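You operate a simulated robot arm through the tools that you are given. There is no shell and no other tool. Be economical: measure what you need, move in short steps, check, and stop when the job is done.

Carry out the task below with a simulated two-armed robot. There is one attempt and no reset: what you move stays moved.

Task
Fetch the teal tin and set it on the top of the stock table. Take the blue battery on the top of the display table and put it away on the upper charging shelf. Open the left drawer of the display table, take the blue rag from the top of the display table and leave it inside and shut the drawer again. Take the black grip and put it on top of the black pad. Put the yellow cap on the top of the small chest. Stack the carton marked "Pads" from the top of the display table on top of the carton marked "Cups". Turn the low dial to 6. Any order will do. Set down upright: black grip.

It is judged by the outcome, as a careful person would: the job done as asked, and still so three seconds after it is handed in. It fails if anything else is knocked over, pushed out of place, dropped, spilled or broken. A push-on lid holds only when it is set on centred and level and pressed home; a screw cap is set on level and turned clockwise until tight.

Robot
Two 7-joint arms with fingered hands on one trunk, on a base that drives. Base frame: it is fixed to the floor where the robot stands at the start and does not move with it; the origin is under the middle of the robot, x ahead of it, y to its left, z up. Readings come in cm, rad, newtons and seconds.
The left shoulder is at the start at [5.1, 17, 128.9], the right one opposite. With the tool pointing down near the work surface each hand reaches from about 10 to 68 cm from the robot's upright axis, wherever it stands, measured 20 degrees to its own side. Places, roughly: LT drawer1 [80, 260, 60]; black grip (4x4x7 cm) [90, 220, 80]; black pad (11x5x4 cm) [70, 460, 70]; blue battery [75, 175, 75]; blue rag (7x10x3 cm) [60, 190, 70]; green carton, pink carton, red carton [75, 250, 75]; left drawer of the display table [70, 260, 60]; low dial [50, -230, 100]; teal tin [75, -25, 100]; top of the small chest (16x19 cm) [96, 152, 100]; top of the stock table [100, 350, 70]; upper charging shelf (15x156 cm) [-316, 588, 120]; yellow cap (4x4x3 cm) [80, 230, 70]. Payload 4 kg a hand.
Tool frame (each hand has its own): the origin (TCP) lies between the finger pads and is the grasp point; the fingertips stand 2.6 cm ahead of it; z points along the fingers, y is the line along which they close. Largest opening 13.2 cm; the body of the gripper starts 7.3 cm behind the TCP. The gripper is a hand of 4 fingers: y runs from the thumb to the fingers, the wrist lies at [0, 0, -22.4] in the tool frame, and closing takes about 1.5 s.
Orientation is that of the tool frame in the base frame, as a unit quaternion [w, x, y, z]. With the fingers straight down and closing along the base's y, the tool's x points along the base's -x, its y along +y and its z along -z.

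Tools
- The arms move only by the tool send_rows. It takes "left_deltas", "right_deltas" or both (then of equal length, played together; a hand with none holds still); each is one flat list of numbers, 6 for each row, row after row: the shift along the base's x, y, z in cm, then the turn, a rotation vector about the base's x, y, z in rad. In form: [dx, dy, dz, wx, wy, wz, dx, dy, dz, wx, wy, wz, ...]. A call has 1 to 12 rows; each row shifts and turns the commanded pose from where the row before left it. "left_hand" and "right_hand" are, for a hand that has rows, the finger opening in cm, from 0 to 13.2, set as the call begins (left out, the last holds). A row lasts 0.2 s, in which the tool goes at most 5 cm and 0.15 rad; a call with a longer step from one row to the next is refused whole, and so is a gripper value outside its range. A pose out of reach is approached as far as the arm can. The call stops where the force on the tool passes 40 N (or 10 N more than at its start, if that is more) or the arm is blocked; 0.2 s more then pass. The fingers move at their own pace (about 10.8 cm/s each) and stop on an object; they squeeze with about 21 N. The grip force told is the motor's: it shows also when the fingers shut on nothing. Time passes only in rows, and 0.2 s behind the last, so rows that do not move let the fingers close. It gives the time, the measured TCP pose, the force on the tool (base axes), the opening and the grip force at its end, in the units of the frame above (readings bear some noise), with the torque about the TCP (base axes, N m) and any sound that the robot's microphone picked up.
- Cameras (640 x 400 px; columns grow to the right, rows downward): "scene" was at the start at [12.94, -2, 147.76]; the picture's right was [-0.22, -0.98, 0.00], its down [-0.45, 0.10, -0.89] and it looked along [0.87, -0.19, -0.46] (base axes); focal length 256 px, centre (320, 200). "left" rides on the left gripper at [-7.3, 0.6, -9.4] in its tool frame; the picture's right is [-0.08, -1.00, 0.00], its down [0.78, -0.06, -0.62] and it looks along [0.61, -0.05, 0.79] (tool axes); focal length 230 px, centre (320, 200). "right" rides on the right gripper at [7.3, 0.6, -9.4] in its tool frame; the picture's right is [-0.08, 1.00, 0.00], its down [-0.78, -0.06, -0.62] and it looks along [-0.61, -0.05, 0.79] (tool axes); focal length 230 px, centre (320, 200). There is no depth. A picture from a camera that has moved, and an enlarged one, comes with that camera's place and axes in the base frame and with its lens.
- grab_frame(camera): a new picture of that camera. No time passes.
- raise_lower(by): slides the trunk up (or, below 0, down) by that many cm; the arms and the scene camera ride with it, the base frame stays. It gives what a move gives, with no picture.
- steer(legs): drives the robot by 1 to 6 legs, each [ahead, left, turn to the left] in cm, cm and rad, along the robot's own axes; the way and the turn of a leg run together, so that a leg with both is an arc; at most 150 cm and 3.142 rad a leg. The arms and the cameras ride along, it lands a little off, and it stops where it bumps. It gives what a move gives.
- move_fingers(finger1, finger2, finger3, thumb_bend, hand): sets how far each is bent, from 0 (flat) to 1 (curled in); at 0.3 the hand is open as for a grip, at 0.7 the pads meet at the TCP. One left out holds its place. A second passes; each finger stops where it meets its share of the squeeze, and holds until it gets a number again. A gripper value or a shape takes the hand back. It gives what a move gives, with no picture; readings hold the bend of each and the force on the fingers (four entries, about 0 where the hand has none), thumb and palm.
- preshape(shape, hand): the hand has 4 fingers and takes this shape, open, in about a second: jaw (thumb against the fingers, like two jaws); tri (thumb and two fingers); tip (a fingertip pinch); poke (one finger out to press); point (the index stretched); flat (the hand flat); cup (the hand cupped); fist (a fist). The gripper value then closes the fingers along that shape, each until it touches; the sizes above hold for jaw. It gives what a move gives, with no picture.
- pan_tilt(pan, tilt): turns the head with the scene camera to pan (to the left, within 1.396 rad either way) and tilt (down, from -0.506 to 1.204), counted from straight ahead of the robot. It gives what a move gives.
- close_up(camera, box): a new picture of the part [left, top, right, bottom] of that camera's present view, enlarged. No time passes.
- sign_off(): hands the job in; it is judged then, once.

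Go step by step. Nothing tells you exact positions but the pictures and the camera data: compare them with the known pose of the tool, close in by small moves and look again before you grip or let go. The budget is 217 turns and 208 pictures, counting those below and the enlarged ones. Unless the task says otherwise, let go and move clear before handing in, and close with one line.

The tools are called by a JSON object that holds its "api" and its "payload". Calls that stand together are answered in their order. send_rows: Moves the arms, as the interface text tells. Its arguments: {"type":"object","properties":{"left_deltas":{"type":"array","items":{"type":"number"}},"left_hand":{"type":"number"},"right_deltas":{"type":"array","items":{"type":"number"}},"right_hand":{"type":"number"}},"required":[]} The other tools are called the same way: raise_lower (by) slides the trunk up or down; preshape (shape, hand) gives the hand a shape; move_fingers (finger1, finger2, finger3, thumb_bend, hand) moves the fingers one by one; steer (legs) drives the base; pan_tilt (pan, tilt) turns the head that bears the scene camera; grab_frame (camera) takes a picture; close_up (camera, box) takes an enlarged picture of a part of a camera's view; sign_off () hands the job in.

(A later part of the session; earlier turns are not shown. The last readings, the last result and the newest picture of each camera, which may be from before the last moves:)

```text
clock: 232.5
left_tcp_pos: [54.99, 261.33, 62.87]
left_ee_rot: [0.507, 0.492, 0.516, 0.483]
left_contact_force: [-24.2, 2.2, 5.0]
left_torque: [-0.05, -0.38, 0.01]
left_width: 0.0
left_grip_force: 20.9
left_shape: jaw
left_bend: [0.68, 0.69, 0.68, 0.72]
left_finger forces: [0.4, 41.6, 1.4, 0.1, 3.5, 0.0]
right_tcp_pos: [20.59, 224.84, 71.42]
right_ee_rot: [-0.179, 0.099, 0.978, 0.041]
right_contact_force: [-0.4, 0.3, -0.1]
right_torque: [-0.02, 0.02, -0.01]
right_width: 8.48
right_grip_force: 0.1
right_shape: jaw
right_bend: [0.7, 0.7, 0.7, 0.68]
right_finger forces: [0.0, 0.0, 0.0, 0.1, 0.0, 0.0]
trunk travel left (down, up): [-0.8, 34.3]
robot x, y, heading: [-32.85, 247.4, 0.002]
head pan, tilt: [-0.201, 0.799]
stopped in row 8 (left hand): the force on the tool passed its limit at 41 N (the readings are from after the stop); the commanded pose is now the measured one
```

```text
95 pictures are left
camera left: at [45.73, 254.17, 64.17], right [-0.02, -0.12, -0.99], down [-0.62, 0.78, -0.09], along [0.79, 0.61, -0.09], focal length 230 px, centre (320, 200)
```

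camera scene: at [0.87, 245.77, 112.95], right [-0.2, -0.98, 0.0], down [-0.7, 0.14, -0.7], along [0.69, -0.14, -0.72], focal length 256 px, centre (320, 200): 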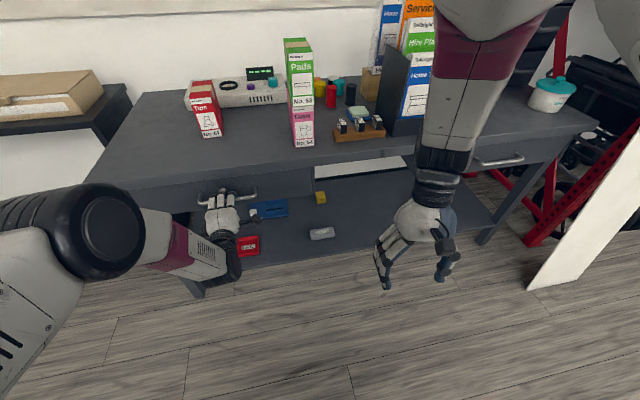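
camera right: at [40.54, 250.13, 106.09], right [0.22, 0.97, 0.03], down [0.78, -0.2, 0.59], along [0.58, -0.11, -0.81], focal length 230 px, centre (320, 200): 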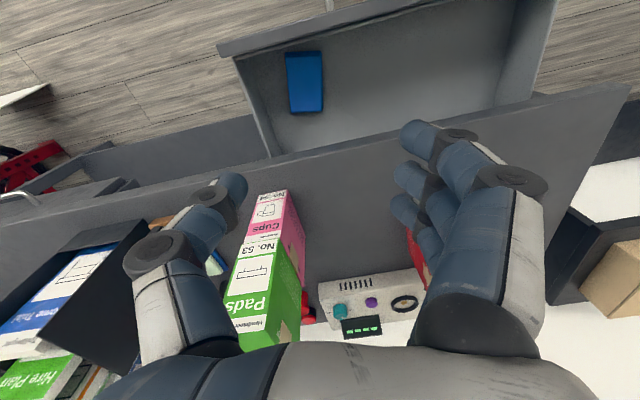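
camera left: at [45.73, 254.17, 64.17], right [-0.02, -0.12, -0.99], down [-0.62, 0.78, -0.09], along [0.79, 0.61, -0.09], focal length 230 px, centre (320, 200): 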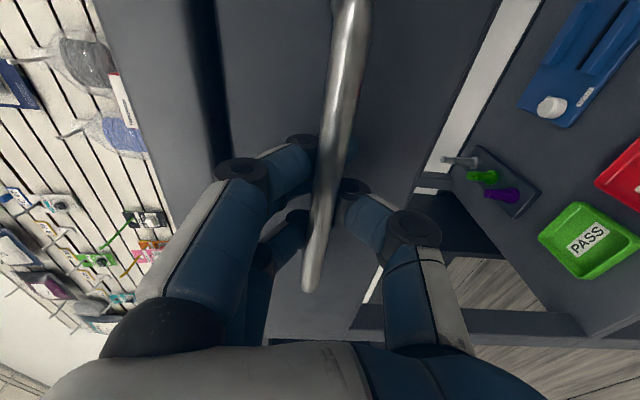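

Drawer is pushed home. Release, back away and verify.

{"api": "send_rows", "payload": {"left_deltas": [-0.8, 0, 0, 0, 0, 0, 0, 0, 0, 0, 0, 0, 0, 0, 0, 0, 0, 0, 0, 0, 0, 0, 0, 0], "left_hand": 7}}

{"api": "steer", "payload": {"legs": [[-20, 0, 0]]}}

{"api": "pan_tilt", "payload": {"pan": 0.15, "tilt": 0.6}}

{"api": "grab_frame", "payload": {"camera": "scene"}}

```text
clock: 233.5
left_tcp_pos: [54.62, 261.34, 62.83]
left_ee_rot: [0.507, 0.493, 0.517, 0.483]
left_contact_force: [1.0, 0.5, 0.1]
left_torque: [-0.01, -0.01, -0.02]
left_width: 6.94
left_grip_force: 0.1
left_shape: jaw
left_bend: [0.72, 0.72, 0.72, 0.7]
left_finger forces: [0.1, 0.1, 0.0, 0.0, 0.0, 0.1]
right_tcp_pos: [20.65, 224.66, 71.31]
right_ee_rot: [-0.181, 0.099, 0.978, 0.041]
right_contact_force: [0.3, -0.8, -0.4]
right_torque: [0.0, 0.02, 0.03]
right_width: 8.48
right_grip_force: 0.0
right_shape: jaw
right_bend: [0.7, 0.7, 0.7, 0.68]
right_finger forces: [0.0, 0.0, 0.1, 0.0, 0.0, 0.0]
trunk travel left (down, up): [-0.8, 34.3]
robot x, y, heading: [-33.08, 247.57, 0.003]
head pan, tilt: [-0.201, 0.799]
```

```text
clock: 235.1
left_tcp_pos: [34.5, 261.12, 62.72]
left_ee_rot: [0.508, 0.494, 0.515, 0.483]
left_contact_force: [-0.3, 0.7, 0.9]
left_torque: [0.02, 0.01, 0.01]
left_width: 6.95
left_grip_force: 0.1
left_shape: jaw
left_bend: [0.72, 0.72, 0.72, 0.7]
left_finger forces: [0.0, 0.1, 0.1, 0.0, 0.1, 0.1]
right_tcp_pos: [0.39, 224.46, 71.32]
right_ee_rot: [-0.18, 0.101, 0.978, 0.041]
right_contact_force: [-0.7, 0.8, -0.7]
right_torque: [0.04, 0.0, 0.0]
right_width: 8.49
right_grip_force: 0.0
right_shape: jaw
right_bend: [0.7, 0.7, 0.7, 0.68]
right_finger forces: [0.0, 0.1, 0.0, 0.1, 0.1, 0.0]
trunk travel left (down, up): [-0.8, 34.3]
robot x, y, heading: [-53.18, 247.28, -0.003]
head pan, tilt: [-0.201, 0.799]
```

```text
clock: 236.0
left_tcp_pos: [34.55, 261.05, 62.71]
left_ee_rot: [0.508, 0.493, 0.515, 0.483]
left_contact_force: [0.3, -0.2, 0.2]
left_torque: [0.04, -0.01, 0.0]
left_width: 6.94
left_grip_force: 0.1
left_shape: jaw
left_bend: [0.72, 0.72, 0.72, 0.7]
left_finger forces: [0.0, 0.0, 0.1, 0.1, 0.1, 0.0]
right_tcp_pos: [0.32, 224.56, 71.18]
right_ee_rot: [-0.181, 0.102, 0.977, 0.042]
right_contact_force: [-1.1, 0.6, -0.8]
right_torque: [0.01, 0.01, 0.02]
right_width: 8.49
right_grip_force: 0.1
right_shape: jaw
right_bend: [0.7, 0.7, 0.7, 0.68]
right_finger forces: [0.0, 0.1, 0.0, 0.0, 0.1, 0.0]
trunk travel left (down, up): [-0.8, 34.3]
robot x, y, heading: [-53.36, 246.97, -0.002]
head pan, tilt: [0.15, 0.6]
```

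```text
94 pictures are left
camera scene: at [-18.13, 248.55, 114.54], right [0.15, -0.99, 0.0], down [-0.56, -0.08, -0.82], along [0.82, 0.12, -0.57], focal length 256 px, centre (320, 200)
```

scene: 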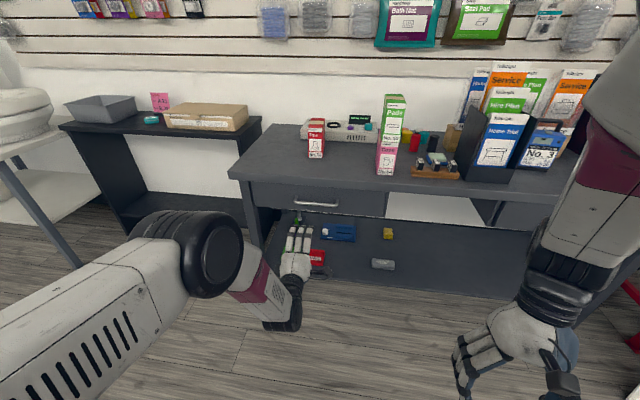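

Drawer is shut. Now reset both hands to pointing down and raise the trunk.

{"api": "raise_lower", "payload": {"by": 14}}

{"api": "send_rows", "payload": {"left_deltas": [0, 0, 2.5, -0.145, 0, 0, 0, 0, 2.5, -0.145, 0, 0, 0, 0, 2.5, -0.145, 0, 0, 0, 0, 2.5, -0.145, 0, 0, 0, 0, 2.5, -0.145, 0, 0, 0, 0, 2.5, -0.145, 0, 0, 0, 0, 2.5, -0.145, 0, 0, 0, 0, 2.5, -0.145, 0, 0, 0, 0, 2.5, -0.145, 0, 0, 0, 0, 2.5, -0.145, 0, 0, 0, 0, 2.5, -0.12, 0, 0], "right_deltas": [0, 0, 1, -0.025, -0.1, -0.05, 0, 0, 1, -0.025, -0.1, -0.05, 0, 0, 1, -0.025, -0.1, -0.05, 0, 0, 1, -0.02, -0.06, -0.05, 0, 0, 1, 0, 0, 0, 0, 0, 1, 0, 0, 0, 0, 0, 1, 0, 0, 0, 0, 0, 1, 0, 0, 0, 0, 0, 1, 0, 0, 0, 0, 0, 1, 0, 0, 0, 0, 0, 1, 0, 0, 0]}}

{"api": "send_rows", "payload": {"left_deltas": [-0.5, 0, 0, 0, 0.143, 0, -0.5, 0, 0, 0, 0.143, 0, -0.5, 0, 0, 0, 0.143, 0, -0.5, 0, 0, 0, 0.143, 0, -0.5, 0, 0, 0, 0.143, 0, -0.5, 0, 0, 0, 0.143, 0, 0, 0, 0, 0, 0.143, 0, 0, 0, 0, 0, 0.143, 0, 0, 0, 0, 0, 0.143, 0, 0, 0, 0, 0, 0.143, 0, 0, 0, 0, 0, 0.14, 0]}}

{"api": "grab_frame", "payload": {"camera": "scene"}}

```text
clock: 237.6
left_tcp_pos: [34.43, 261.06, 76.48]
left_ee_rot: [0.507, 0.495, 0.516, 0.482]
left_contact_force: [0.7, 0.2, 1.0]
left_torque: [0.0, -0.06, -0.02]
left_width: 6.96
left_grip_force: 0.0
left_shape: jaw
left_bend: [0.72, 0.72, 0.72, 0.7]
left_finger forces: [0.0, 0.0, 0.1, 0.1, 0.0, 0.0]
right_tcp_pos: [0.79, 222.98, 85.64]
right_ee_rot: [-0.176, 0.127, 0.974, 0.065]
right_contact_force: [0.2, 0.6, 0.3]
right_torque: [-0.03, 0.0, 0.0]
right_width: 8.46
right_grip_force: 0.0
right_shape: jaw
right_bend: [0.7, 0.7, 0.7, 0.68]
right_finger forces: [0.0, 0.1, 0.0, 0.1, 0.0, 0.0]
trunk travel left (down, up): [-14.8, 20.3]
robot x, y, heading: [-52.67, 247.68, -0.003]
head pan, tilt: [0.15, 0.6]
```

```text
clock: 240.0
left_tcp_pos: [43.45, 259.33, 100.24]
left_ee_rot: [0.708, -0.01, 0.706, -0.024]
left_contact_force: [-0.3, 0.3, -0.8]
left_torque: [0.01, 0.0, -0.02]
left_width: 6.93
left_grip_force: 0.1
left_shape: jaw
left_bend: [0.72, 0.72, 0.72, 0.7]
left_finger forces: [0.0, 0.0, 0.1, 0.1, 0.0, 0.0]
left hand out of reach, approached as far as the arm can: row 1, 2, 3, 4, 5, 6, 7, 8, 9, 10, 11
right_tcp_pos: [0.14, 223.71, 95.91]
right_ee_rot: [-0.003, 0.221, 0.974, 0.056]
right_contact_force: [0.0, 0.5, 0.7]
right_torque: [0.03, 0.0, 0.0]
right_width: 8.48
right_grip_force: 0.1
right_shape: jaw
right_bend: [0.7, 0.7, 0.7, 0.68]
right_finger forces: [0.0, 0.1, 0.1, 0.0, 0.0, 0.1]
trunk travel left (down, up): [-14.8, 20.3]
robot x, y, heading: [-52.97, 246.93, -0.001]
head pan, tilt: [0.15, 0.6]
```

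```text
clock: 242.4
left_tcp_pos: [27.45, 261.33, 95.95]
left_ee_rot: [0.108, -0.022, 0.994, -0.012]
left_contact_force: [-0.1, -1.1, -0.3]
left_torque: [0.0, 0.02, -0.05]
left_width: 6.96
left_grip_force: 0.0
left_shape: jaw
left_bend: [0.72, 0.72, 0.72, 0.7]
left_finger forces: [0.1, 0.0, 0.0, 0.0, 0.1, 0.1]
left hand out of reach, approached as far as the arm can: row 1, 2, 3, 4, 5, 6, 7, 8, 9, 10, 11
right_tcp_pos: [0.38, 223.82, 96.29]
right_ee_rot: [0.002, 0.218, 0.974, 0.059]
right_contact_force: [-0.2, -0.3, 0.7]
right_torque: [0.01, -0.01, 0.01]
right_width: 8.5
right_grip_force: 0.1
right_shape: jaw
right_bend: [0.7, 0.7, 0.7, 0.68]
right_finger forces: [0.0, 0.0, 0.1, 0.0, 0.0, 0.1]
trunk travel left (down, up): [-14.8, 20.3]
robot x, y, heading: [-53.19, 247.42, -0.002]
head pan, tilt: [0.15, 0.6]
```

```text
93 pictures are left
camera scene: at [-32.68, 248.57, 130.99], right [0.15, -0.99, 0.0], down [-0.56, -0.08, -0.83], along [0.82, 0.12, -0.56], focal length 256 px, centre (320, 200)
```

scene: 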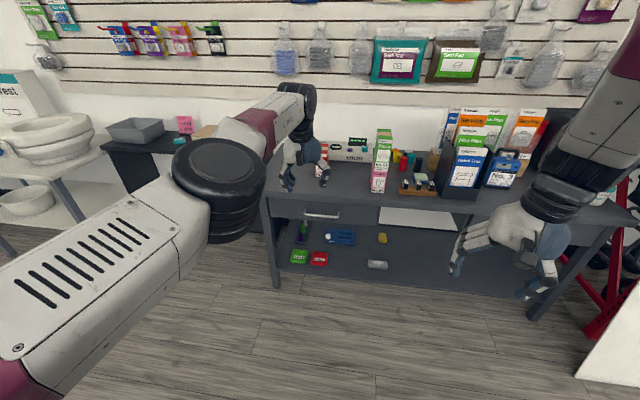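

Tuck the left hand in and straighten the right wrist.

{"api": "send_rows", "payload": {"left_deltas": [-3.5, 1, 2, 0, 0.035, 0, -3.5, 1, 2, 0, 0.035, 0, -3.5, 1, 2, 0, 0.035, 0, -3.5, 1, 2, 0, 0.035, 0, -3.5, 1, 2, 0, 0.035, 0, -3.5, 1, 2, 0, 0.035, 0, -3.5, 1, 1, 0, 0, 0, -3.5, 1, 1, 0, 0, 0, -3.5, 0, 1, 0, 0, 0], "right_deltas": [0, 0, 1.5, -0.03, 0, 0.11, 0, 0, 1.5, -0.03, 0, 0.11, 0, 0, 1.5, -0.03, 0, 0.11, 0, 0, 1.5, -0.025, 0, 0.11, 0, 0, 1.5, 0, 0, 0, 0, 0, 1.5, 0, 0, 0, 0, 0, 1.5, 0, 0, 0, 0, 0, 1.5, 0, 0, 0, 0, 0, 0, 0, 0, 0]}}

{"api": "steer", "payload": {"legs": [[60, -16, 0]]}}

{"api": "pan_tilt", "payload": {"pan": -0.1, "tilt": 0.7}}

{"api": "grab_frame", "payload": {"camera": "scene"}}

```text
clock: 244.4
left_tcp_pos: [19.58, 266.6, 113.29]
left_ee_rot: [0.002, -0.024, 1.0, -0.008]
left_contact_force: [1.1, 0.2, 0.5]
left_torque: [0.0, -0.04, -0.02]
left_width: 6.99
left_grip_force: 0.0
left_shape: jaw
left_bend: [0.72, 0.72, 0.72, 0.7]
left_finger forces: [0.0, 0.1, 0.0, 0.1, 0.0, 0.0]
left hand out of reach, approached as far as the arm can: row 1, 2, 3, 4, 5, 6, 7, 8, 9
right_tcp_pos: [0.65, 223.46, 107.94]
right_ee_rot: [0.01, -0.006, 1.0, 0.009]
right_contact_force: [0.8, 0.0, 0.7]
right_torque: [-0.02, 0.02, 0.0]
right_width: 8.46
right_grip_force: 0.1
right_shape: jaw
right_bend: [0.7, 0.7, 0.7, 0.68]
right_finger forces: [0.0, 0.0, 0.0, 0.0, 0.0, 0.0]
right hand out of reach, approached as far as the arm can: row 8
trunk travel left (down, up): [-14.8, 20.3]
robot x, y, heading: [-53.38, 247.62, -0.007]
head pan, tilt: [0.15, 0.6]
```

```text
clock: 248.0
left_tcp_pos: [80.63, 250.89, 113.22]
left_ee_rot: [0.001, -0.024, 1.0, -0.009]
left_contact_force: [-0.2, -0.4, -0.2]
left_torque: [0.0, 0.03, 0.01]
left_width: 6.97
left_grip_force: 0.2
left_shape: jaw
left_bend: [0.72, 0.72, 0.72, 0.7]
left_finger forces: [0.0, 0.0, 0.0, 0.0, 0.0, 0.0]
right_tcp_pos: [61.74, 207.71, 108.0]
right_ee_rot: [0.011, -0.007, 1.0, 0.01]
right_contact_force: [-0.1, 0.7, 0.0]
right_torque: [0.0, 0.04, -0.05]
right_width: 8.49
right_grip_force: 0.1
right_shape: jaw
right_bend: [0.7, 0.7, 0.7, 0.68]
right_finger forces: [0.0, 0.0, 0.1, 0.1, 0.0, 0.0]
trunk travel left (down, up): [-14.8, 20.3]
robot x, y, heading: [8.06, 231.29, -0.002]
head pan, tilt: [0.15, 0.6]
```

```text
clock: 248.7
left_tcp_pos: [80.71, 250.96, 113.26]
left_ee_rot: [0.001, -0.023, 1.0, -0.009]
left_contact_force: [-0.9, 0.8, 0.0]
left_torque: [0.01, -0.02, -0.01]
left_width: 7.0
left_grip_force: 0.0
left_shape: jaw
left_bend: [0.72, 0.72, 0.72, 0.7]
left_finger forces: [0.0, 0.0, 0.0, 0.1, 0.0, 0.1]
right_tcp_pos: [61.7, 207.55, 108.05]
right_ee_rot: [0.013, -0.005, 1.0, 0.013]
right_contact_force: [0.2, 0.4, -0.6]
right_torque: [0.0, 0.01, -0.01]
right_width: 8.49
right_grip_force: 0.0
right_shape: jaw
right_bend: [0.7, 0.7, 0.7, 0.68]
right_finger forces: [0.0, 0.0, 0.1, 0.1, 0.1, 0.0]
trunk travel left (down, up): [-14.8, 20.3]
robot x, y, heading: [7.74, 231.39, -0.008]
head pan, tilt: [-0.099, 0.7]
```

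```text
92 pictures are left
camera scene: at [28.04, 230.68, 130.13], right [-0.1, -0.99, 0.0], down [-0.64, 0.06, -0.77], along [0.76, -0.08, -0.64], focal length 256 px, centre (320, 200)
```

scene: 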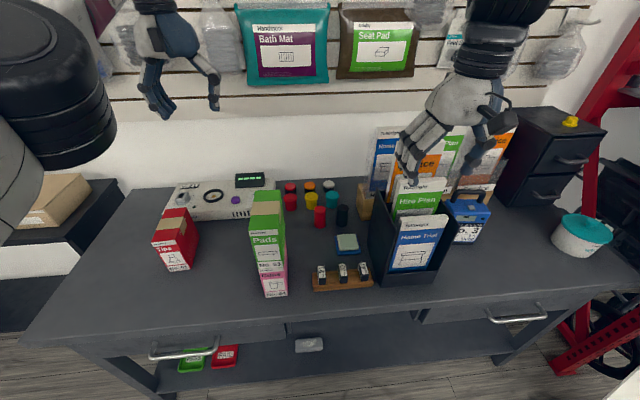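

Left hand is still far extended; pull it back in a different direction.

{"api": "send_rows", "payload": {"left_deltas": [-2, 2, 1, 0, 0, 0, -2, 2, 1, 0, 0, 0, -3, 2, 0, 0, 0, 0, -3, 2, 0, 0, 0, 0, -4, 1, 0, 0, 0, 0, -4, 0, 0, 0, 0, 0, -4, 0, 0, 0, 0, 0, -4, 0, 0, 0, 0, 0]}}

{"api": "close_up", "payload": {"camera": "scene", "box": [260, 165, 400, 265]}}

```text
clock: 250.5
left_tcp_pos: [62.23, 259.96, 118.94]
left_ee_rot: [0.004, -0.026, 1.0, -0.009]
left_contact_force: [0.0, 0.2, 0.8]
left_torque: [0.03, 0.0, -0.04]
left_width: 6.99
left_grip_force: 0.0
left_shape: jaw
left_bend: [0.72, 0.72, 0.72, 0.7]
left_finger forces: [0.1, 0.0, 0.0, 0.1, 0.0, 0.1]
left hand out of reach, approached as far as the arm can: row 1, 2, 3, 4, 5
right_tcp_pos: [61.61, 207.6, 108.05]
right_ee_rot: [0.012, -0.007, 1.0, 0.013]
right_contact_force: [0.0, -0.4, 0.5]
right_torque: [0.02, -0.03, -0.02]
right_width: 8.47
right_grip_force: 0.0
right_shape: jaw
right_bend: [0.7, 0.7, 0.7, 0.68]
right_finger forces: [0.1, 0.0, 0.0, 0.1, 0.0, 0.1]
trunk travel left (down, up): [-14.8, 20.3]
robot x, y, heading: [7.98, 231.5, 0.0]
head pan, tilt: [-0.099, 0.7]
```

```text
4.00 times, centred on (330, 215) of scene
camera zoom: at [27.92, 230.68, 130.16], right [-0.1, -0.99, 0.0], down [-0.64, 0.06, -0.77], along [0.76, -0.08, -0.64], focal length 1023 px, centre (280, 140)
```

zoom: 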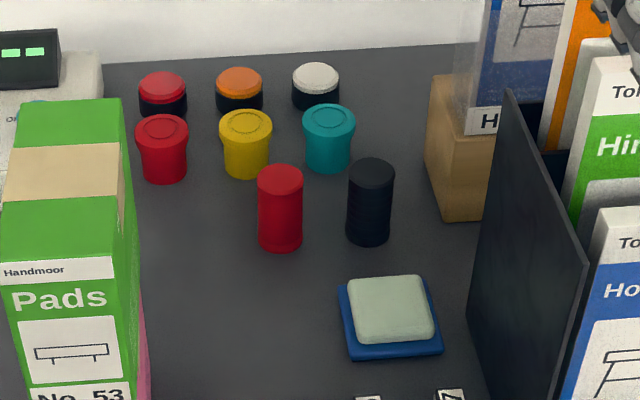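

Drive forward so the black grip is within the right arm's comfortable reach.

{"api": "send_rows", "payload": {"left_deltas": [-3, 0, 0, 0, 0, 0, -3, 0, 0, 0, 0, 0, -3, 0, 0, 0, 0, 0, -3, 0, 0, 0, 0, 0], "right_deltas": [-2, 2, 0, 0, 0, 0, -2, 2.5, 0, 0, 0, 0, -2, 2.5, 0, 0, 0, 0, 0, 2.5, 0, 0, 0, 0]}}

{"api": "steer", "payload": {"legs": [[20, 0, 0]]}}

{"api": "grab_frame", "payload": {"camera": "right"}}

```text
clock: 251.5
left_tcp_pos: [50.05, 260.1, 118.65]
left_ee_rot: [0.003, -0.024, 1.0, -0.008]
left_contact_force: [-0.1, 1.2, 0.7]
left_torque: [0.02, -0.01, 0.01]
left_width: 7.01
left_grip_force: 0.1
left_shape: jaw
left_bend: [0.72, 0.72, 0.72, 0.7]
left_finger forces: [0.0, 0.0, 0.1, 0.1, 0.0, 0.1]
right_tcp_pos: [61.97, 213.92, 105.43]
right_ee_rot: [0.006, 0.012, 0.999, 0.045]
right_contact_force: [0.5, 0.2, -0.5]
right_torque: [-0.03, -0.03, -0.04]
right_width: 8.44
right_grip_force: 0.1
right_shape: jaw
right_bend: [0.7, 0.7, 0.7, 0.68]
right_finger forces: [0.0, 0.0, 0.0, 0.0, 0.0, 0.0]
right hand out of reach, approached as far as the arm can: row 1, 2, 3, 4
trunk travel left (down, up): [-14.8, 20.3]
robot x, y, heading: [7.98, 231.7, 0.0]
head pan, tilt: [-0.099, 0.7]
```

```text
clock: 253.0
left_tcp_pos: [66.93, 259.93, 118.55]
left_ee_rot: [0.003, -0.022, 1.0, -0.008]
left_contact_force: [-0.1, 0.0, -0.6]
left_torque: [0.01, 0.02, 0.02]
left_width: 6.99
left_grip_force: 0.0
left_shape: jaw
left_bend: [0.72, 0.72, 0.72, 0.7]
left_finger forces: [0.0, 0.0, 0.0, 0.1, 0.1, 0.1]
right_tcp_pos: [77.91, 213.74, 105.57]
right_ee_rot: [-0.002, 0.018, 0.998, 0.053]
right_contact_force: [-1.2, -0.6, 0.1]
right_torque: [0.0, -0.01, 0.02]
right_width: 8.46
right_grip_force: 0.0
right_shape: jaw
right_bend: [0.7, 0.7, 0.7, 0.68]
right_finger forces: [0.0, 0.0, 0.0, 0.0, 0.2, 0.0]
trunk travel left (down, up): [-14.8, 20.3]
robot x, y, heading: [24.48, 231.34, -0.002]
head pan, tilt: [-0.099, 0.7]
stopped in leg 1: the force on the tool passed its limit at 69 N (the readings are from after the stop); the commanded pose is now the measured one
```

```text
90 pictures are left
camera right: at [70.46, 213.68, 114.89], right [0.11, 0.99, 0.1], down [0.78, -0.15, 0.6], along [0.61, 0.02, -0.79], focal length 230 px, centre (320, 200)
```

right: 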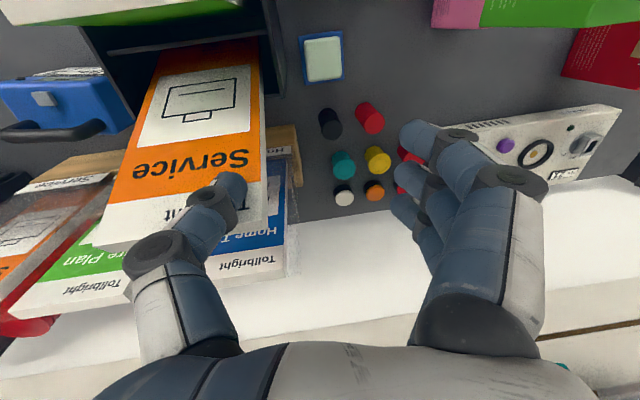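

The thumb nudged a brochure in the stand. Lift up and inspect.

{"api": "send_rows", "payload": {"right_deltas": [-0.8, 0, 1, 0, 0, 0, 0, 0, 3, 0, 0, 0, 0, 1, 3, 0, 0, 0, 0, 1.5, 3, 0, 0, 0]}}

{"api": "pan_tilt", "payload": {"pan": -0.3, "tilt": 0.65}}

{"api": "grab_frame", "payload": {"camera": "scene"}}

{"api": "grab_frame", "payload": {"camera": "right"}}

```text
clock: 254.0
left_tcp_pos: [66.88, 259.92, 118.53]
left_ee_rot: [0.002, -0.023, 1.0, -0.01]
left_contact_force: [0.0, 0.8, 1.5]
left_torque: [0.02, -0.01, 0.03]
left_width: 7.0
left_grip_force: 0.1
left_shape: jaw
left_bend: [0.72, 0.72, 0.72, 0.7]
left_finger forces: [0.1, 0.1, 0.0, 0.0, 0.0, 0.1]
right_tcp_pos: [80.66, 214.02, 115.45]
right_ee_rot: [0.001, 0.03, 0.996, 0.088]
right_contact_force: [-0.3, 0.4, -0.5]
right_torque: [-0.03, 0.0, 0.02]
right_width: 8.46
right_grip_force: 0.1
right_shape: jaw
right_bend: [0.7, 0.7, 0.7, 0.68]
right_finger forces: [0.0, 0.1, 0.0, 0.0, 0.1, 0.0]
right hand out of reach, approached as far as the arm can: row 1, 2, 3, 4
trunk travel left (down, up): [-14.8, 20.3]
robot x, y, heading: [24.35, 231.79, -0.006]
head pan, tilt: [-0.099, 0.7]
```

```text
clock: 254.7
left_tcp_pos: [66.9, 259.9, 118.59]
left_ee_rot: [0.002, -0.023, 1.0, -0.008]
left_contact_force: [0.6, 0.2, -0.4]
left_torque: [0.01, -0.01, 0.04]
left_width: 6.99
left_grip_force: 0.0
left_shape: jaw
left_bend: [0.72, 0.72, 0.72, 0.7]
left_finger forces: [0.0, 0.0, 0.1, 0.0, 0.0, 0.1]
right_tcp_pos: [80.66, 214.04, 115.19]
right_ee_rot: [-0.001, 0.031, 0.996, 0.088]
right_contact_force: [-0.1, -0.5, 1.3]
right_torque: [-0.01, -0.01, 0.0]
right_width: 8.49
right_grip_force: 0.1
right_shape: jaw
right_bend: [0.7, 0.7, 0.7, 0.68]
right_finger forces: [0.0, 0.0, 0.1, 0.0, 0.1, 0.0]
trunk travel left (down, up): [-14.8, 20.3]
robot x, y, heading: [24.77, 231.55, 0.0]
head pan, tilt: [-0.3, 0.649]
```

```text
89 pictures are left
camera scene: at [44.56, 230.52, 130.09], right [-0.11, -0.99, 0.0], down [-0.64, 0.07, -0.76], along [0.76, -0.08, -0.65], focal length 256 px, centre (320, 200)
```

scene: 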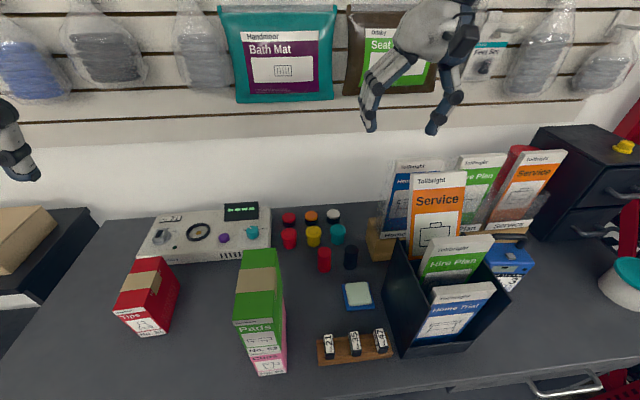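

```text
88 pictures are left
camera right: at [73.18, 213.33, 124.45], right [0.14, 0.97, 0.17], down [0.78, -0.22, 0.59], along [0.61, 0.05, -0.79], focal length 230 px, centre (320, 200)
```

right: 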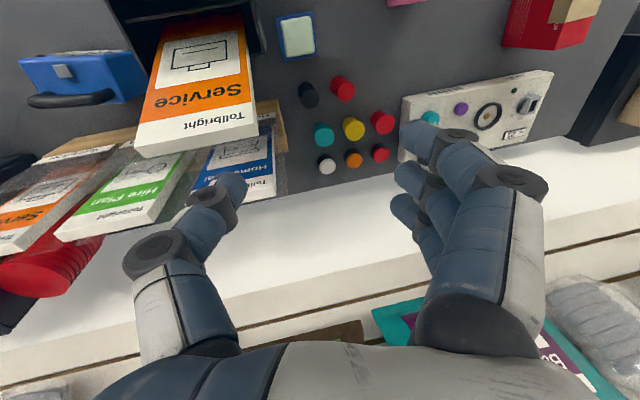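

The brochure remains upright in its holder. The right arm is in a cramped posture; back off and reset it to its nominal pose.

{"api": "steer", "payload": {"legs": [[-25, 0, 0]]}}

{"api": "send_rows", "payload": {"right_deltas": [0, -3, 0, -0.06, 0, 0.02, 0, -3, 0, -0.06, 0, 0.02, -1, -3, 0, -0.06, 0, 0.02, -2, -2, 0, 0, 0, 0, -3, -1, 1, 0, 0, 0, -3, 0, 1, 0, 0, 0, -3, 0, 1, 0, 0, 0, -3, 0, 1, 0, 0, 0]}}

{"api": "grab_frame", "payload": {"camera": "scene"}}

```text
clock: 256.6
left_tcp_pos: [41.22, 260.43, 118.59]
left_ee_rot: [0.001, -0.028, 1.0, -0.009]
left_contact_force: [1.3, 0.4, -0.5]
left_torque: [0.03, 0.01, 0.03]
left_width: 7.0
left_grip_force: 0.1
left_shape: jaw
left_bend: [0.72, 0.72, 0.72, 0.7]
left_finger forces: [0.1, 0.0, 0.1, 0.0, 0.1, 0.1]
right_tcp_pos: [55.42, 214.42, 115.05]
right_ee_rot: [-0.003, 0.026, 0.996, 0.089]
right_contact_force: [0.2, -0.1, 0.2]
right_torque: [0.0, 0.02, 0.01]
right_width: 8.47
right_grip_force: 0.1
right_shape: jaw
right_bend: [0.7, 0.7, 0.7, 0.68]
right_finger forces: [0.1, 0.0, 0.0, 0.0, 0.1, 0.0]
trunk travel left (down, up): [-14.8, 20.3]
robot x, y, heading: [-1.1, 231.07, 0.002]
head pan, tilt: [-0.3, 0.649]
```

```text
clock: 258.4
left_tcp_pos: [41.17, 260.42, 118.58]
left_ee_rot: [0.002, -0.028, 1.0, -0.008]
left_contact_force: [-0.1, -0.1, -0.4]
left_torque: [-0.02, -0.03, -0.01]
left_width: 6.98
left_grip_force: 0.1
left_shape: jaw
left_bend: [0.72, 0.72, 0.72, 0.7]
left_finger forces: [0.1, 0.1, 0.1, 0.1, 0.0, 0.0]
right_tcp_pos: [46.44, 195.84, 117.68]
right_ee_rot: [0.001, 0.007, 0.999, 0.032]
right_contact_force: [-0.3, -0.5, -0.4]
right_torque: [0.0, 0.0, -0.04]
right_width: 8.48
right_grip_force: 0.1
right_shape: jaw
right_bend: [0.7, 0.7, 0.7, 0.68]
right_finger forces: [0.0, 0.0, 0.0, 0.0, 0.0, 0.0]
right hand out of reach, approached as far as the arm can: row 5, 6, 7, 8
trunk travel left (down, up): [-14.8, 20.3]
robot x, y, heading: [-0.56, 230.9, 0.009]
head pan, tilt: [-0.3, 0.649]
```

```text
87 pictures are left
camera scene: at [19.38, 230.4, 130.65], right [-0.13, -0.99, 0.0], down [-0.59, 0.08, -0.8], along [0.8, -0.1, -0.6], focal length 256 px, centre (320, 200)
```

scene: 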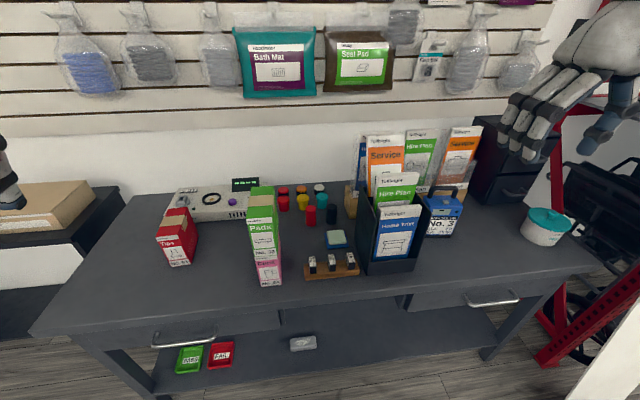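

I'll try to unwind the right arm by raising the trunk and bringing it to its initial pose.

{"api": "raise_lower", "payload": {"by": 14}}

{"api": "send_rows", "payload": {"right_deltas": [0, 2, 0, -0.03, 0, 0, 0, 2, 0, -0.03, 0, 0, -2, 2, 0, 0, 0, 0, -2, 2, 0, 0, 0, 0, -2, 1, 0, 0, 0, 0, -2, 0, 0, 0, 0, 0]}}

{"api": "pan_tilt", "payload": {"pan": -0.8, "tilt": 0.3}}

{"api": "grab_frame", "payload": {"camera": "scene"}}

```text
clock: 260.0
left_tcp_pos: [41.18, 260.5, 132.62]
left_ee_rot: [0.002, -0.028, 1.0, -0.009]
left_contact_force: [0.5, -0.6, 0.0]
left_torque: [-0.05, -0.01, -0.04]
left_width: 6.97
left_grip_force: 0.0
left_shape: jaw
left_bend: [0.72, 0.72, 0.72, 0.7]
left_finger forces: [0.1, 0.0, 0.0, 0.0, 0.0, 0.0]
right_tcp_pos: [46.47, 195.79, 132.08]
right_ee_rot: [0.001, 0.012, 1.0, 0.026]
right_contact_force: [-0.8, -0.3, 0.4]
right_torque: [0.03, 0.02, 0.0]
right_width: 8.5
right_grip_force: 0.0
right_shape: jaw
right_bend: [0.7, 0.7, 0.7, 0.68]
right_finger forces: [0.0, 0.1, 0.1, 0.0, 0.1, 0.0]
trunk travel left (down, up): [-28.8, 6.3]
robot x, y, heading: [-1.2, 231.58, 0.002]
head pan, tilt: [-0.3, 0.649]
```

```text
clock: 261.4
left_tcp_pos: [41.19, 260.46, 132.64]
left_ee_rot: [0.002, -0.028, 1.0, -0.009]
left_contact_force: [-0.6, 0.5, -0.8]
left_torque: [-0.04, 0.0, 0.04]
left_width: 6.96
left_grip_force: 0.0
left_shape: jaw
left_bend: [0.72, 0.72, 0.72, 0.7]
left_finger forces: [0.0, 0.1, 0.1, 0.1, 0.0, 0.1]
right_tcp_pos: [41.48, 204.32, 131.26]
right_ee_rot: [-0.011, 0.004, 1.0, 0.007]
right_contact_force: [0.8, 0.0, 0.4]
right_torque: [0.0, -0.01, 0.03]
right_width: 8.48
right_grip_force: 0.1
right_shape: jaw
right_bend: [0.7, 0.7, 0.7, 0.68]
right_finger forces: [0.0, 0.0, 0.0, 0.0, 0.0, 0.0]
right hand out of reach, approached as far as the arm can: row 5, 6
trunk travel left (down, up): [-28.8, 6.3]
robot x, y, heading: [-0.89, 231.29, 0.006]
head pan, tilt: [-0.3, 0.649]
```

```text
clock: 262.4
left_tcp_pos: [41.16, 260.42, 132.65]
left_ee_rot: [0.002, -0.028, 1.0, -0.008]
left_contact_force: [0.1, -0.7, 0.2]
left_torque: [-0.01, 0.03, 0.01]
left_width: 6.97
left_grip_force: 0.1
left_shape: jaw
left_bend: [0.72, 0.72, 0.72, 0.7]
left_finger forces: [0.0, 0.0, 0.1, 0.1, 0.2, 0.1]
right_tcp_pos: [41.37, 204.33, 131.6]
right_ee_rot: [-0.006, 0.003, 1.0, 0.006]
right_contact_force: [0.3, -0.6, 0.1]
right_torque: [0.01, 0.05, 0.0]
right_width: 8.47
right_grip_force: 0.0
right_shape: jaw
right_bend: [0.7, 0.7, 0.7, 0.68]
right_finger forces: [0.1, 0.1, 0.0, 0.0, 0.0, 0.0]
trunk travel left (down, up): [-28.8, 6.3]
robot x, y, heading: [-1.14, 231.5, 0.005]
head pan, tilt: [-0.799, 0.3]
```

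```text
86 pictures are left
camera scene: at [10.08, 225.15, 149.08], right [-0.68, -0.73, 0.0], down [-0.15, 0.14, -0.98], along [0.72, -0.67, -0.2], focal length 256 px, centre (320, 200)
```

scene: 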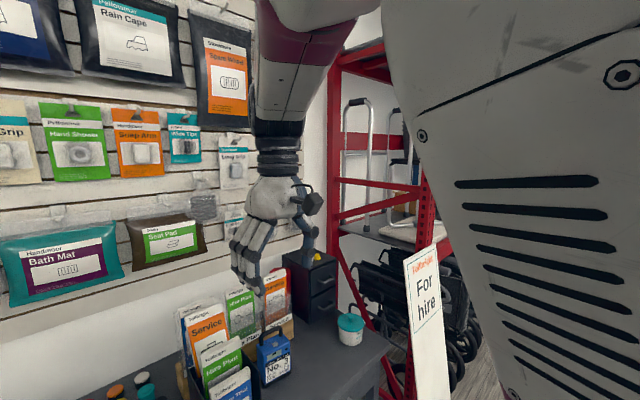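

The right elbow has swung up in front of the head. Try unwinding it with a −90° yaw at a clear spot and look.

{"api": "send_rows", "payload": {"right_deltas": [0, -1, 0, 0, 0, -0.148, 0, -1, 0, 0, 0, -0.148, 0, -1, 0, 0, 0, -0.148, 0, -1, 0, 0, 0, -0.148, 0, -1, 0, 0, 0, -0.148, 0, 0, 0, 0, 0, -0.148, 0, 0, 0, 0, 0, -0.148, 0, 0, 0, 0, 0, -0.148, 0, 0, 0, 0, 0, -0.148, 0, 0, 0, 0, 0, -0.148, 0, 0, 0, 0, 0, -0.1]}}

{"api": "grab_frame", "payload": {"camera": "scene"}}

```text
clock: 264.8
left_tcp_pos: [41.1, 260.5, 132.51]
left_ee_rot: [0.001, -0.028, 1.0, -0.008]
left_contact_force: [-0.1, 0.0, -0.8]
left_torque: [0.01, 0.01, -0.01]
left_width: 6.97
left_grip_force: 0.0
left_shape: jaw
left_bend: [0.72, 0.72, 0.72, 0.7]
left_finger forces: [0.1, 0.0, 0.1, 0.0, 0.0, 0.0]
right_tcp_pos: [41.33, 199.0, 131.82]
right_ee_rot: [-0.045, 0.714, 0.698, 0.007]
right_contact_force: [-0.2, 0.5, 0.2]
right_torque: [-0.01, -0.01, -0.01]
right_width: 8.48
right_grip_force: 0.0
right_shape: jaw
right_bend: [0.7, 0.7, 0.7, 0.68]
right_finger forces: [0.1, 0.0, 0.0, 0.0, 0.0, 0.1]
trunk travel left (down, up): [-28.8, 6.3]
robot x, y, heading: [-0.69, 231.47, 0.006]
head pan, tilt: [-0.799, 0.3]
```

```text
85 pictures are left
camera scene: at [9.81, 224.83, 148.16], right [-0.71, -0.7, 0.0], down [-0.21, 0.21, -0.96], along [0.67, -0.68, -0.3], focal length 256 px, centre (320, 200)
```

scene: 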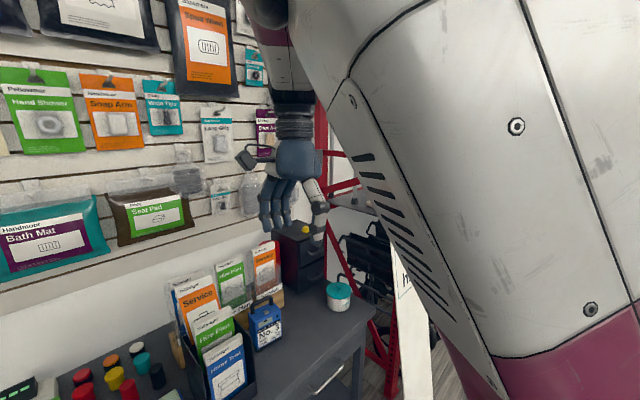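

That orientation tracks freely and suits the battery handle (closing along x). Drive to put the battery ahead of the right shoulder.

{"api": "steer", "payload": {"legs": [[0, -29, 0], [22, 0, 0]]}}

{"api": "send_rows", "payload": {"right_deltas": [1.5, 2.3, -3, 0, -0.02, 0, 1.5, 2.3, -3, 0, -0.02, 0, 1.5, 2.3, -3, 0, -0.02, 0, 1.5, 2.3, -3, 0, 0, 0, 1.5, 2.3, -3, 0, 0, 0, 1.5, 1.5, -3, 0, 0, 0], "right_hand": 8}}

{"api": "grab_frame", "payload": {"camera": "right"}}

{"api": "pan_tilt", "payload": {"pan": -0.2, "tilt": 0.6}}

{"api": "grab_frame", "payload": {"camera": "scene"}}

```text
clock: 269.2
left_tcp_pos: [63.51, 230.6, 132.53]
left_ee_rot: [0.002, -0.025, 1.0, -0.008]
left_contact_force: [0.7, 0.6, -0.6]
left_torque: [-0.01, 0.01, -0.03]
left_width: 7.02
left_grip_force: 0.0
left_shape: jaw
left_bend: [0.72, 0.72, 0.72, 0.7]
left_finger forces: [0.0, 0.1, 0.0, 0.0, 0.0, 0.0]
right_tcp_pos: [63.3, 169.08, 131.4]
right_ee_rot: [-0.047, 0.717, 0.696, 0.003]
right_contact_force: [0.3, -0.4, 0.1]
right_torque: [-0.03, 0.0, 0.0]
right_width: 8.48
right_grip_force: 0.1
right_shape: jaw
right_bend: [0.7, 0.7, 0.7, 0.68]
right_finger forces: [0.0, 0.0, 0.0, 0.0, 0.0, 0.0]
trunk travel left (down, up): [-28.8, 6.3]
robot x, y, heading: [21.42, 201.65, 0.009]
head pan, tilt: [-0.799, 0.3]
```

```text
clock: 270.6
left_tcp_pos: [63.6, 230.56, 132.57]
left_ee_rot: [0.001, -0.026, 1.0, -0.009]
left_contact_force: [1.2, 0.7, -0.9]
left_torque: [0.0, 0.0, -0.01]
left_width: 7.0
left_grip_force: 0.0
left_shape: jaw
left_bend: [0.72, 0.72, 0.72, 0.7]
left_finger forces: [0.0, 0.1, 0.1, 0.0, 0.0, 0.0]
right_tcp_pos: [72.89, 181.52, 114.09]
right_ee_rot: [-0.046, 0.729, 0.681, 0.051]
right_contact_force: [0.2, 0.6, 0.4]
right_torque: [-0.02, 0.0, 0.0]
right_width: 8.04
right_grip_force: 0.1
right_shape: jaw
right_bend: [0.71, 0.71, 0.71, 0.69]
right_finger forces: [0.0, 0.0, 0.0, 0.1, 0.0, 0.1]
trunk travel left (down, up): [-28.8, 6.3]
robot x, y, heading: [20.99, 201.8, 0.008]
head pan, tilt: [-0.799, 0.3]
```

```text
84 pictures are left
camera right: at [73.62, 187.42, 124.33], right [0.99, -0.14, -0.01], down [-0.12, -0.86, 0.5], along [-0.08, -0.5, -0.86], focal length 230 px, centre (320, 200)
```

right: 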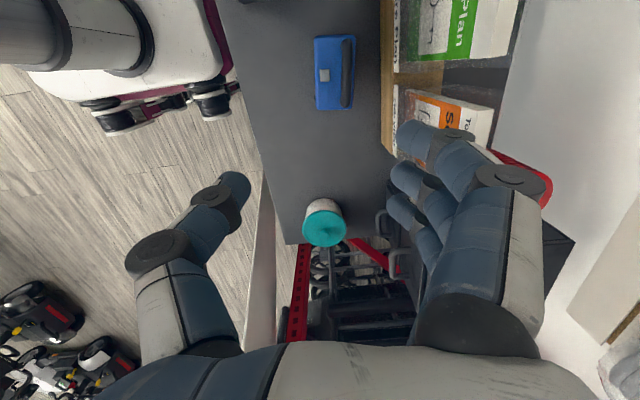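

```text
clock: 271.6
left_tcp_pos: [63.35, 230.7, 132.54]
left_ee_rot: [0.002, -0.025, 1.0, -0.009]
left_contact_force: [0.3, -0.9, 0.1]
left_torque: [0.03, 0.0, -0.02]
left_width: 6.97
left_grip_force: 0.1
left_shape: jaw
left_bend: [0.72, 0.72, 0.72, 0.7]
left_finger forces: [0.0, 0.0, 0.0, 0.0, 0.0, 0.1]
right_tcp_pos: [72.58, 181.25, 113.79]
right_ee_rot: [-0.048, 0.729, 0.681, 0.047]
right_contact_force: [0.5, 0.5, -0.6]
right_torque: [-0.02, 0.03, -0.02]
right_width: 8.02
right_grip_force: 0.0
right_shape: jaw
right_bend: [0.71, 0.71, 0.71, 0.69]
right_finger forces: [0.0, 0.1, 0.1, 0.0, 0.0, 0.0]
trunk travel left (down, up): [-28.8, 6.3]
robot x, y, heading: [21.48, 201.94, 0.002]
head pan, tilt: [-0.201, 0.6]
```

```text
83 pictures are left
camera scene: at [34.01, 200.09, 145.42], right [-0.2, -0.98, 0.0], down [-0.55, 0.11, -0.83], along [0.81, -0.16, -0.56], focal length 256 px, centre (320, 200)
```

scene: 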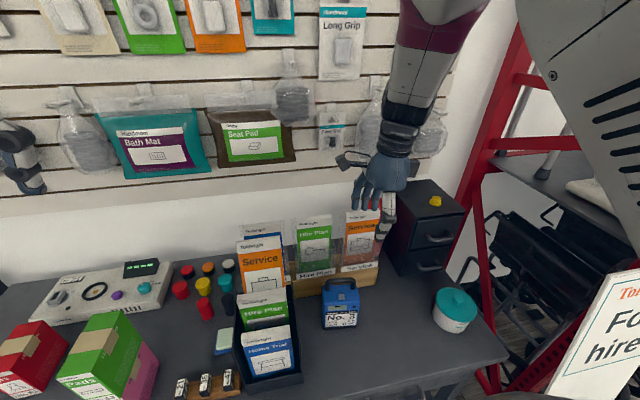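

Battery handle bar: ≈[77,186,87], along y. Level the wrist and come above it.

{"api": "send_rows", "payload": {"right_deltas": [1.4, 1.6, -3, -0.045, 0, 0.022, 1.4, 1.6, -3, -0.045, 0, 0.022, 1.4, 1.4, -3, -0.045, 0, 0.022, 0, 0, -2, 0, 0, 0], "right_hand": 6}}

{"api": "grab_frame", "payload": {"camera": "right"}}

{"api": "close_up", "payload": {"camera": "scene", "box": [260, 200, 420, 340]}}

```text
clock: 272.6
left_tcp_pos: [63.46, 230.45, 132.55]
left_ee_rot: [0.002, -0.025, 1.0, -0.009]
left_contact_force: [0.6, 0.6, 0.0]
left_torque: [0.01, 0.02, 0.0]
left_width: 6.99
left_grip_force: 0.0
left_shape: jaw
left_bend: [0.72, 0.72, 0.72, 0.7]
left_finger forces: [0.1, 0.1, 0.0, 0.0, 0.0, 0.0]
right_tcp_pos: [77.39, 184.95, 103.45]
right_ee_rot: [0.007, 0.714, 0.7, -0.001]
right_contact_force: [-0.3, -1.2, -0.8]
right_torque: [0.03, 0.01, -0.02]
right_width: 6.06
right_grip_force: 0.1
right_shape: jaw
right_bend: [0.73, 0.73, 0.73, 0.7]
right_finger forces: [0.0, 0.0, 0.1, 0.0, 0.0, 0.0]
trunk travel left (down, up): [-28.8, 6.3]
robot x, y, heading: [21.25, 201.8, 0.0]
head pan, tilt: [-0.201, 0.6]
```

```text
82 pictures are left
camera right: at [77.93, 192.41, 112.68], right [1.0, -0.1, 0.01], down [-0.08, -0.78, 0.62], along [-0.05, -0.62, -0.78], focal length 230 px, centre (320, 200)
```

right: 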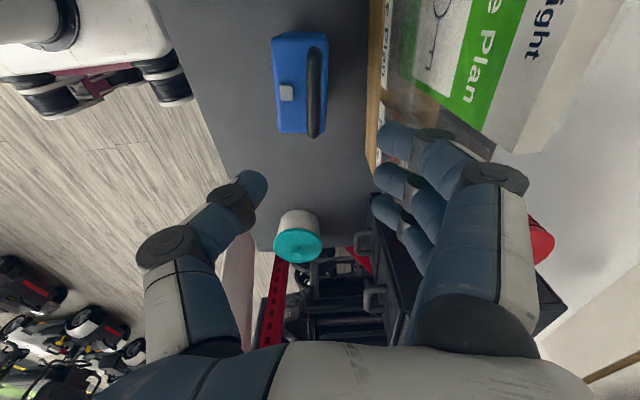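

```text
2.86 times, centred on (340, 270) of scene
camera zoom: at [34.0, 200.08, 145.42], right [-0.2, -0.98, 0.0], down [-0.55, 0.11, -0.83], along [0.81, -0.16, -0.56], focal length 731 px, centre (263, 0)
```

zoom: 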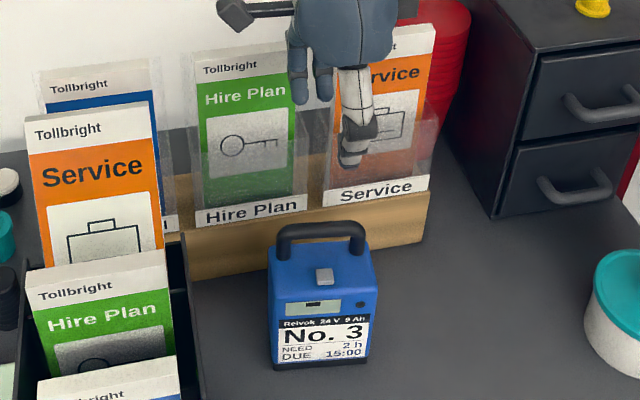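

Bar centre ≈[77.2,186,88]. Descend over it.

{"api": "send_rows", "payload": {"right_deltas": [-0.2, 1, -3, 0, 0, 0, 0, 0, -3, 0, 0, 0, 0, 0, -3, 0, 0, 0, 0, 0, -2, 0, 0, 0]}}

{"api": "grab_frame", "payload": {"camera": "right"}}

{"api": "close_up", "payload": {"camera": "scene", "box": [280, 200, 400, 320]}}

```text
clock: 273.8
left_tcp_pos: [63.33, 230.45, 132.52]
left_ee_rot: [0.002, -0.026, 1.0, -0.009]
left_contact_force: [-1.2, -0.2, 0.2]
left_torque: [0.02, 0.05, -0.02]
left_width: 6.99
left_grip_force: 0.0
left_shape: jaw
left_bend: [0.72, 0.72, 0.72, 0.7]
left_finger forces: [0.0, 0.0, 0.1, 0.1, 0.0, 0.0]
right_tcp_pos: [77.45, 185.17, 92.18]
right_ee_rot: [0.01, 0.721, 0.693, -0.005]
right_contact_force: [0.2, -0.1, -0.5]
right_torque: [0.02, 0.01, 0.02]
right_width: 6.06
right_grip_force: 0.1
right_shape: jaw
right_bend: [0.73, 0.73, 0.73, 0.7]
right_finger forces: [0.0, 0.1, 0.1, 0.1, 0.0, 0.0]
trunk travel left (down, up): [-28.8, 6.3]
robot x, y, heading: [20.97, 201.51, 0.003]
head pan, tilt: [-0.201, 0.6]
stopped in row 4 (right hand): the arm was blocked; the commanded pose is now the measured one
```

```text
80 pictures are left
camera right: at [78.08, 192.58, 101.23], right [0.99, -0.12, 0.01], down [-0.1, -0.77, 0.63], along [-0.07, -0.63, -0.77], focal length 230 px, centre (320, 200)
```

right: 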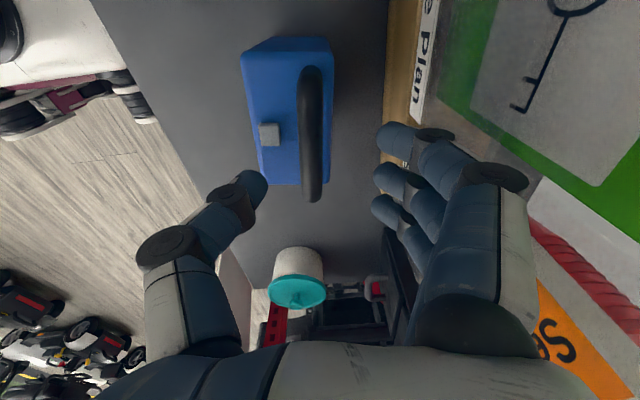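

```text
3.33 times, centred on (340, 260) of scene
camera zoom: at [34.0, 200.07, 145.42], right [-0.2, -0.98, 0.0], down [-0.55, 0.11, -0.83], along [0.81, -0.16, -0.56], focal length 853 px, centre (253, 0)
```

zoom: 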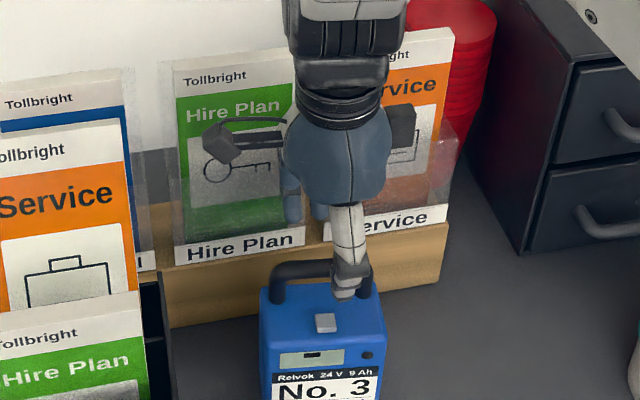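

Shift y +1.7, then use the trunk to lower since the arm is at its limit.

{"api": "send_rows", "payload": {"right_deltas": [-0.3, 0.9, 0, 0, 0, 0.02, 0, 0.8, 0, 0, 0, 0]}}

{"api": "raise_lower", "payload": {"by": -3}}

{"api": "grab_frame", "payload": {"camera": "right"}}

{"api": "close_up", "payload": {"camera": "scene", "box": [280, 190, 400, 310]}}

```text
clock: 274.6
left_tcp_pos: [63.43, 230.62, 132.6]
left_ee_rot: [0.002, -0.025, 1.0, -0.009]
left_contact_force: [0.3, -0.2, 0.4]
left_torque: [0.0, 0.03, -0.03]
left_width: 6.99
left_grip_force: 0.1
left_shape: jaw
left_bend: [0.72, 0.72, 0.72, 0.7]
left_finger forces: [0.0, 0.0, 0.0, 0.1, 0.0, 0.0]
right_tcp_pos: [78.15, 184.4, 93.01]
right_ee_rot: [-0.001, 0.739, 0.674, 0.012]
right_contact_force: [-0.7, 0.1, 0.2]
right_torque: [-0.03, -0.04, 0.01]
right_width: 6.07
right_grip_force: 0.2
right_shape: jaw
right_bend: [0.73, 0.73, 0.73, 0.7]
right_finger forces: [0.0, 0.0, 0.0, 0.1, 0.0, 0.1]
trunk travel left (down, up): [-28.8, 6.3]
robot x, y, heading: [21.22, 201.72, -0.0]
head pan, tilt: [-0.201, 0.6]
stopped in row 2 (right hand): the arm was blocked; the commanded pose is now the measured one
```

```text
clock: 275.4
left_tcp_pos: [63.35, 230.48, 129.83]
left_ee_rot: [0.003, -0.025, 1.0, -0.009]
left_contact_force: [0.8, 0.3, 0.0]
left_torque: [-0.02, 0.0, 0.02]
left_width: 6.99
left_grip_force: 0.0
left_shape: jaw
left_bend: [0.72, 0.72, 0.72, 0.7]
left_finger forces: [0.0, 0.0, 0.1, 0.0, 0.1, 0.0]
right_tcp_pos: [78.15, 181.95, 89.67]
right_ee_rot: [-0.01, 0.76, 0.649, 0.017]
right_contact_force: [-0.3, -0.8, 0.1]
right_torque: [0.02, 0.0, 0.0]
right_width: 6.07
right_grip_force: 0.1
right_shape: jaw
right_bend: [0.73, 0.73, 0.73, 0.7]
right_finger forces: [0.0, 0.1, 0.1, 0.0, 0.0, 0.0]
trunk travel left (down, up): [-25.8, 9.3]
robot x, y, heading: [21.03, 201.85, -0.0]
head pan, tilt: [-0.201, 0.6]
```

```text
78 pictures are left
camera right: at [79.54, 188.73, 99.33], right [0.97, -0.23, 0.0], down [-0.19, -0.79, 0.58], along [-0.13, -0.57, -0.81], focal length 230 px, centre (320, 200)
```

right: 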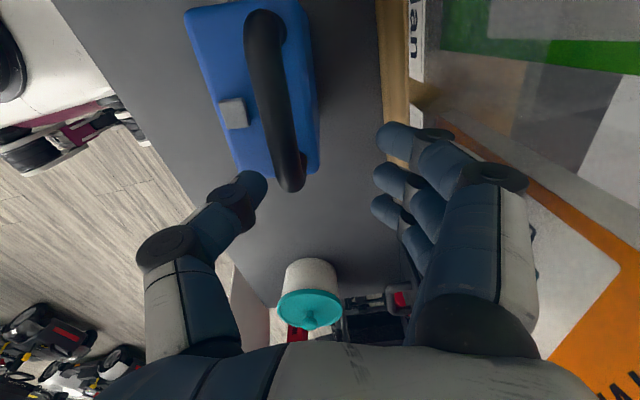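

```text
3.33 times, centred on (340, 250) of scene
camera zoom: at [34.55, 200.05, 142.37], right [-0.2, -0.98, 0.0], down [-0.55, 0.11, -0.83], along [0.81, -0.16, -0.56], focal length 853 px, centre (253, 33)
```

zoom: 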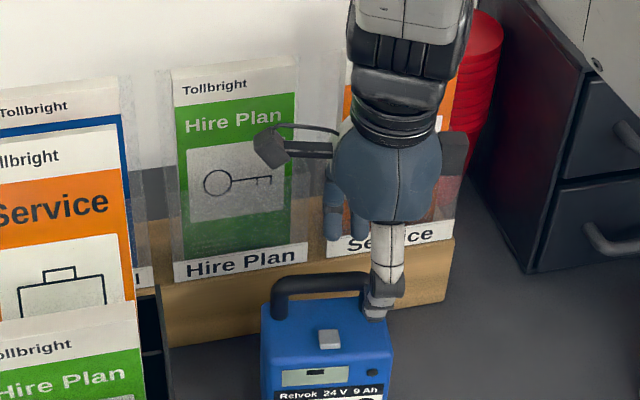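

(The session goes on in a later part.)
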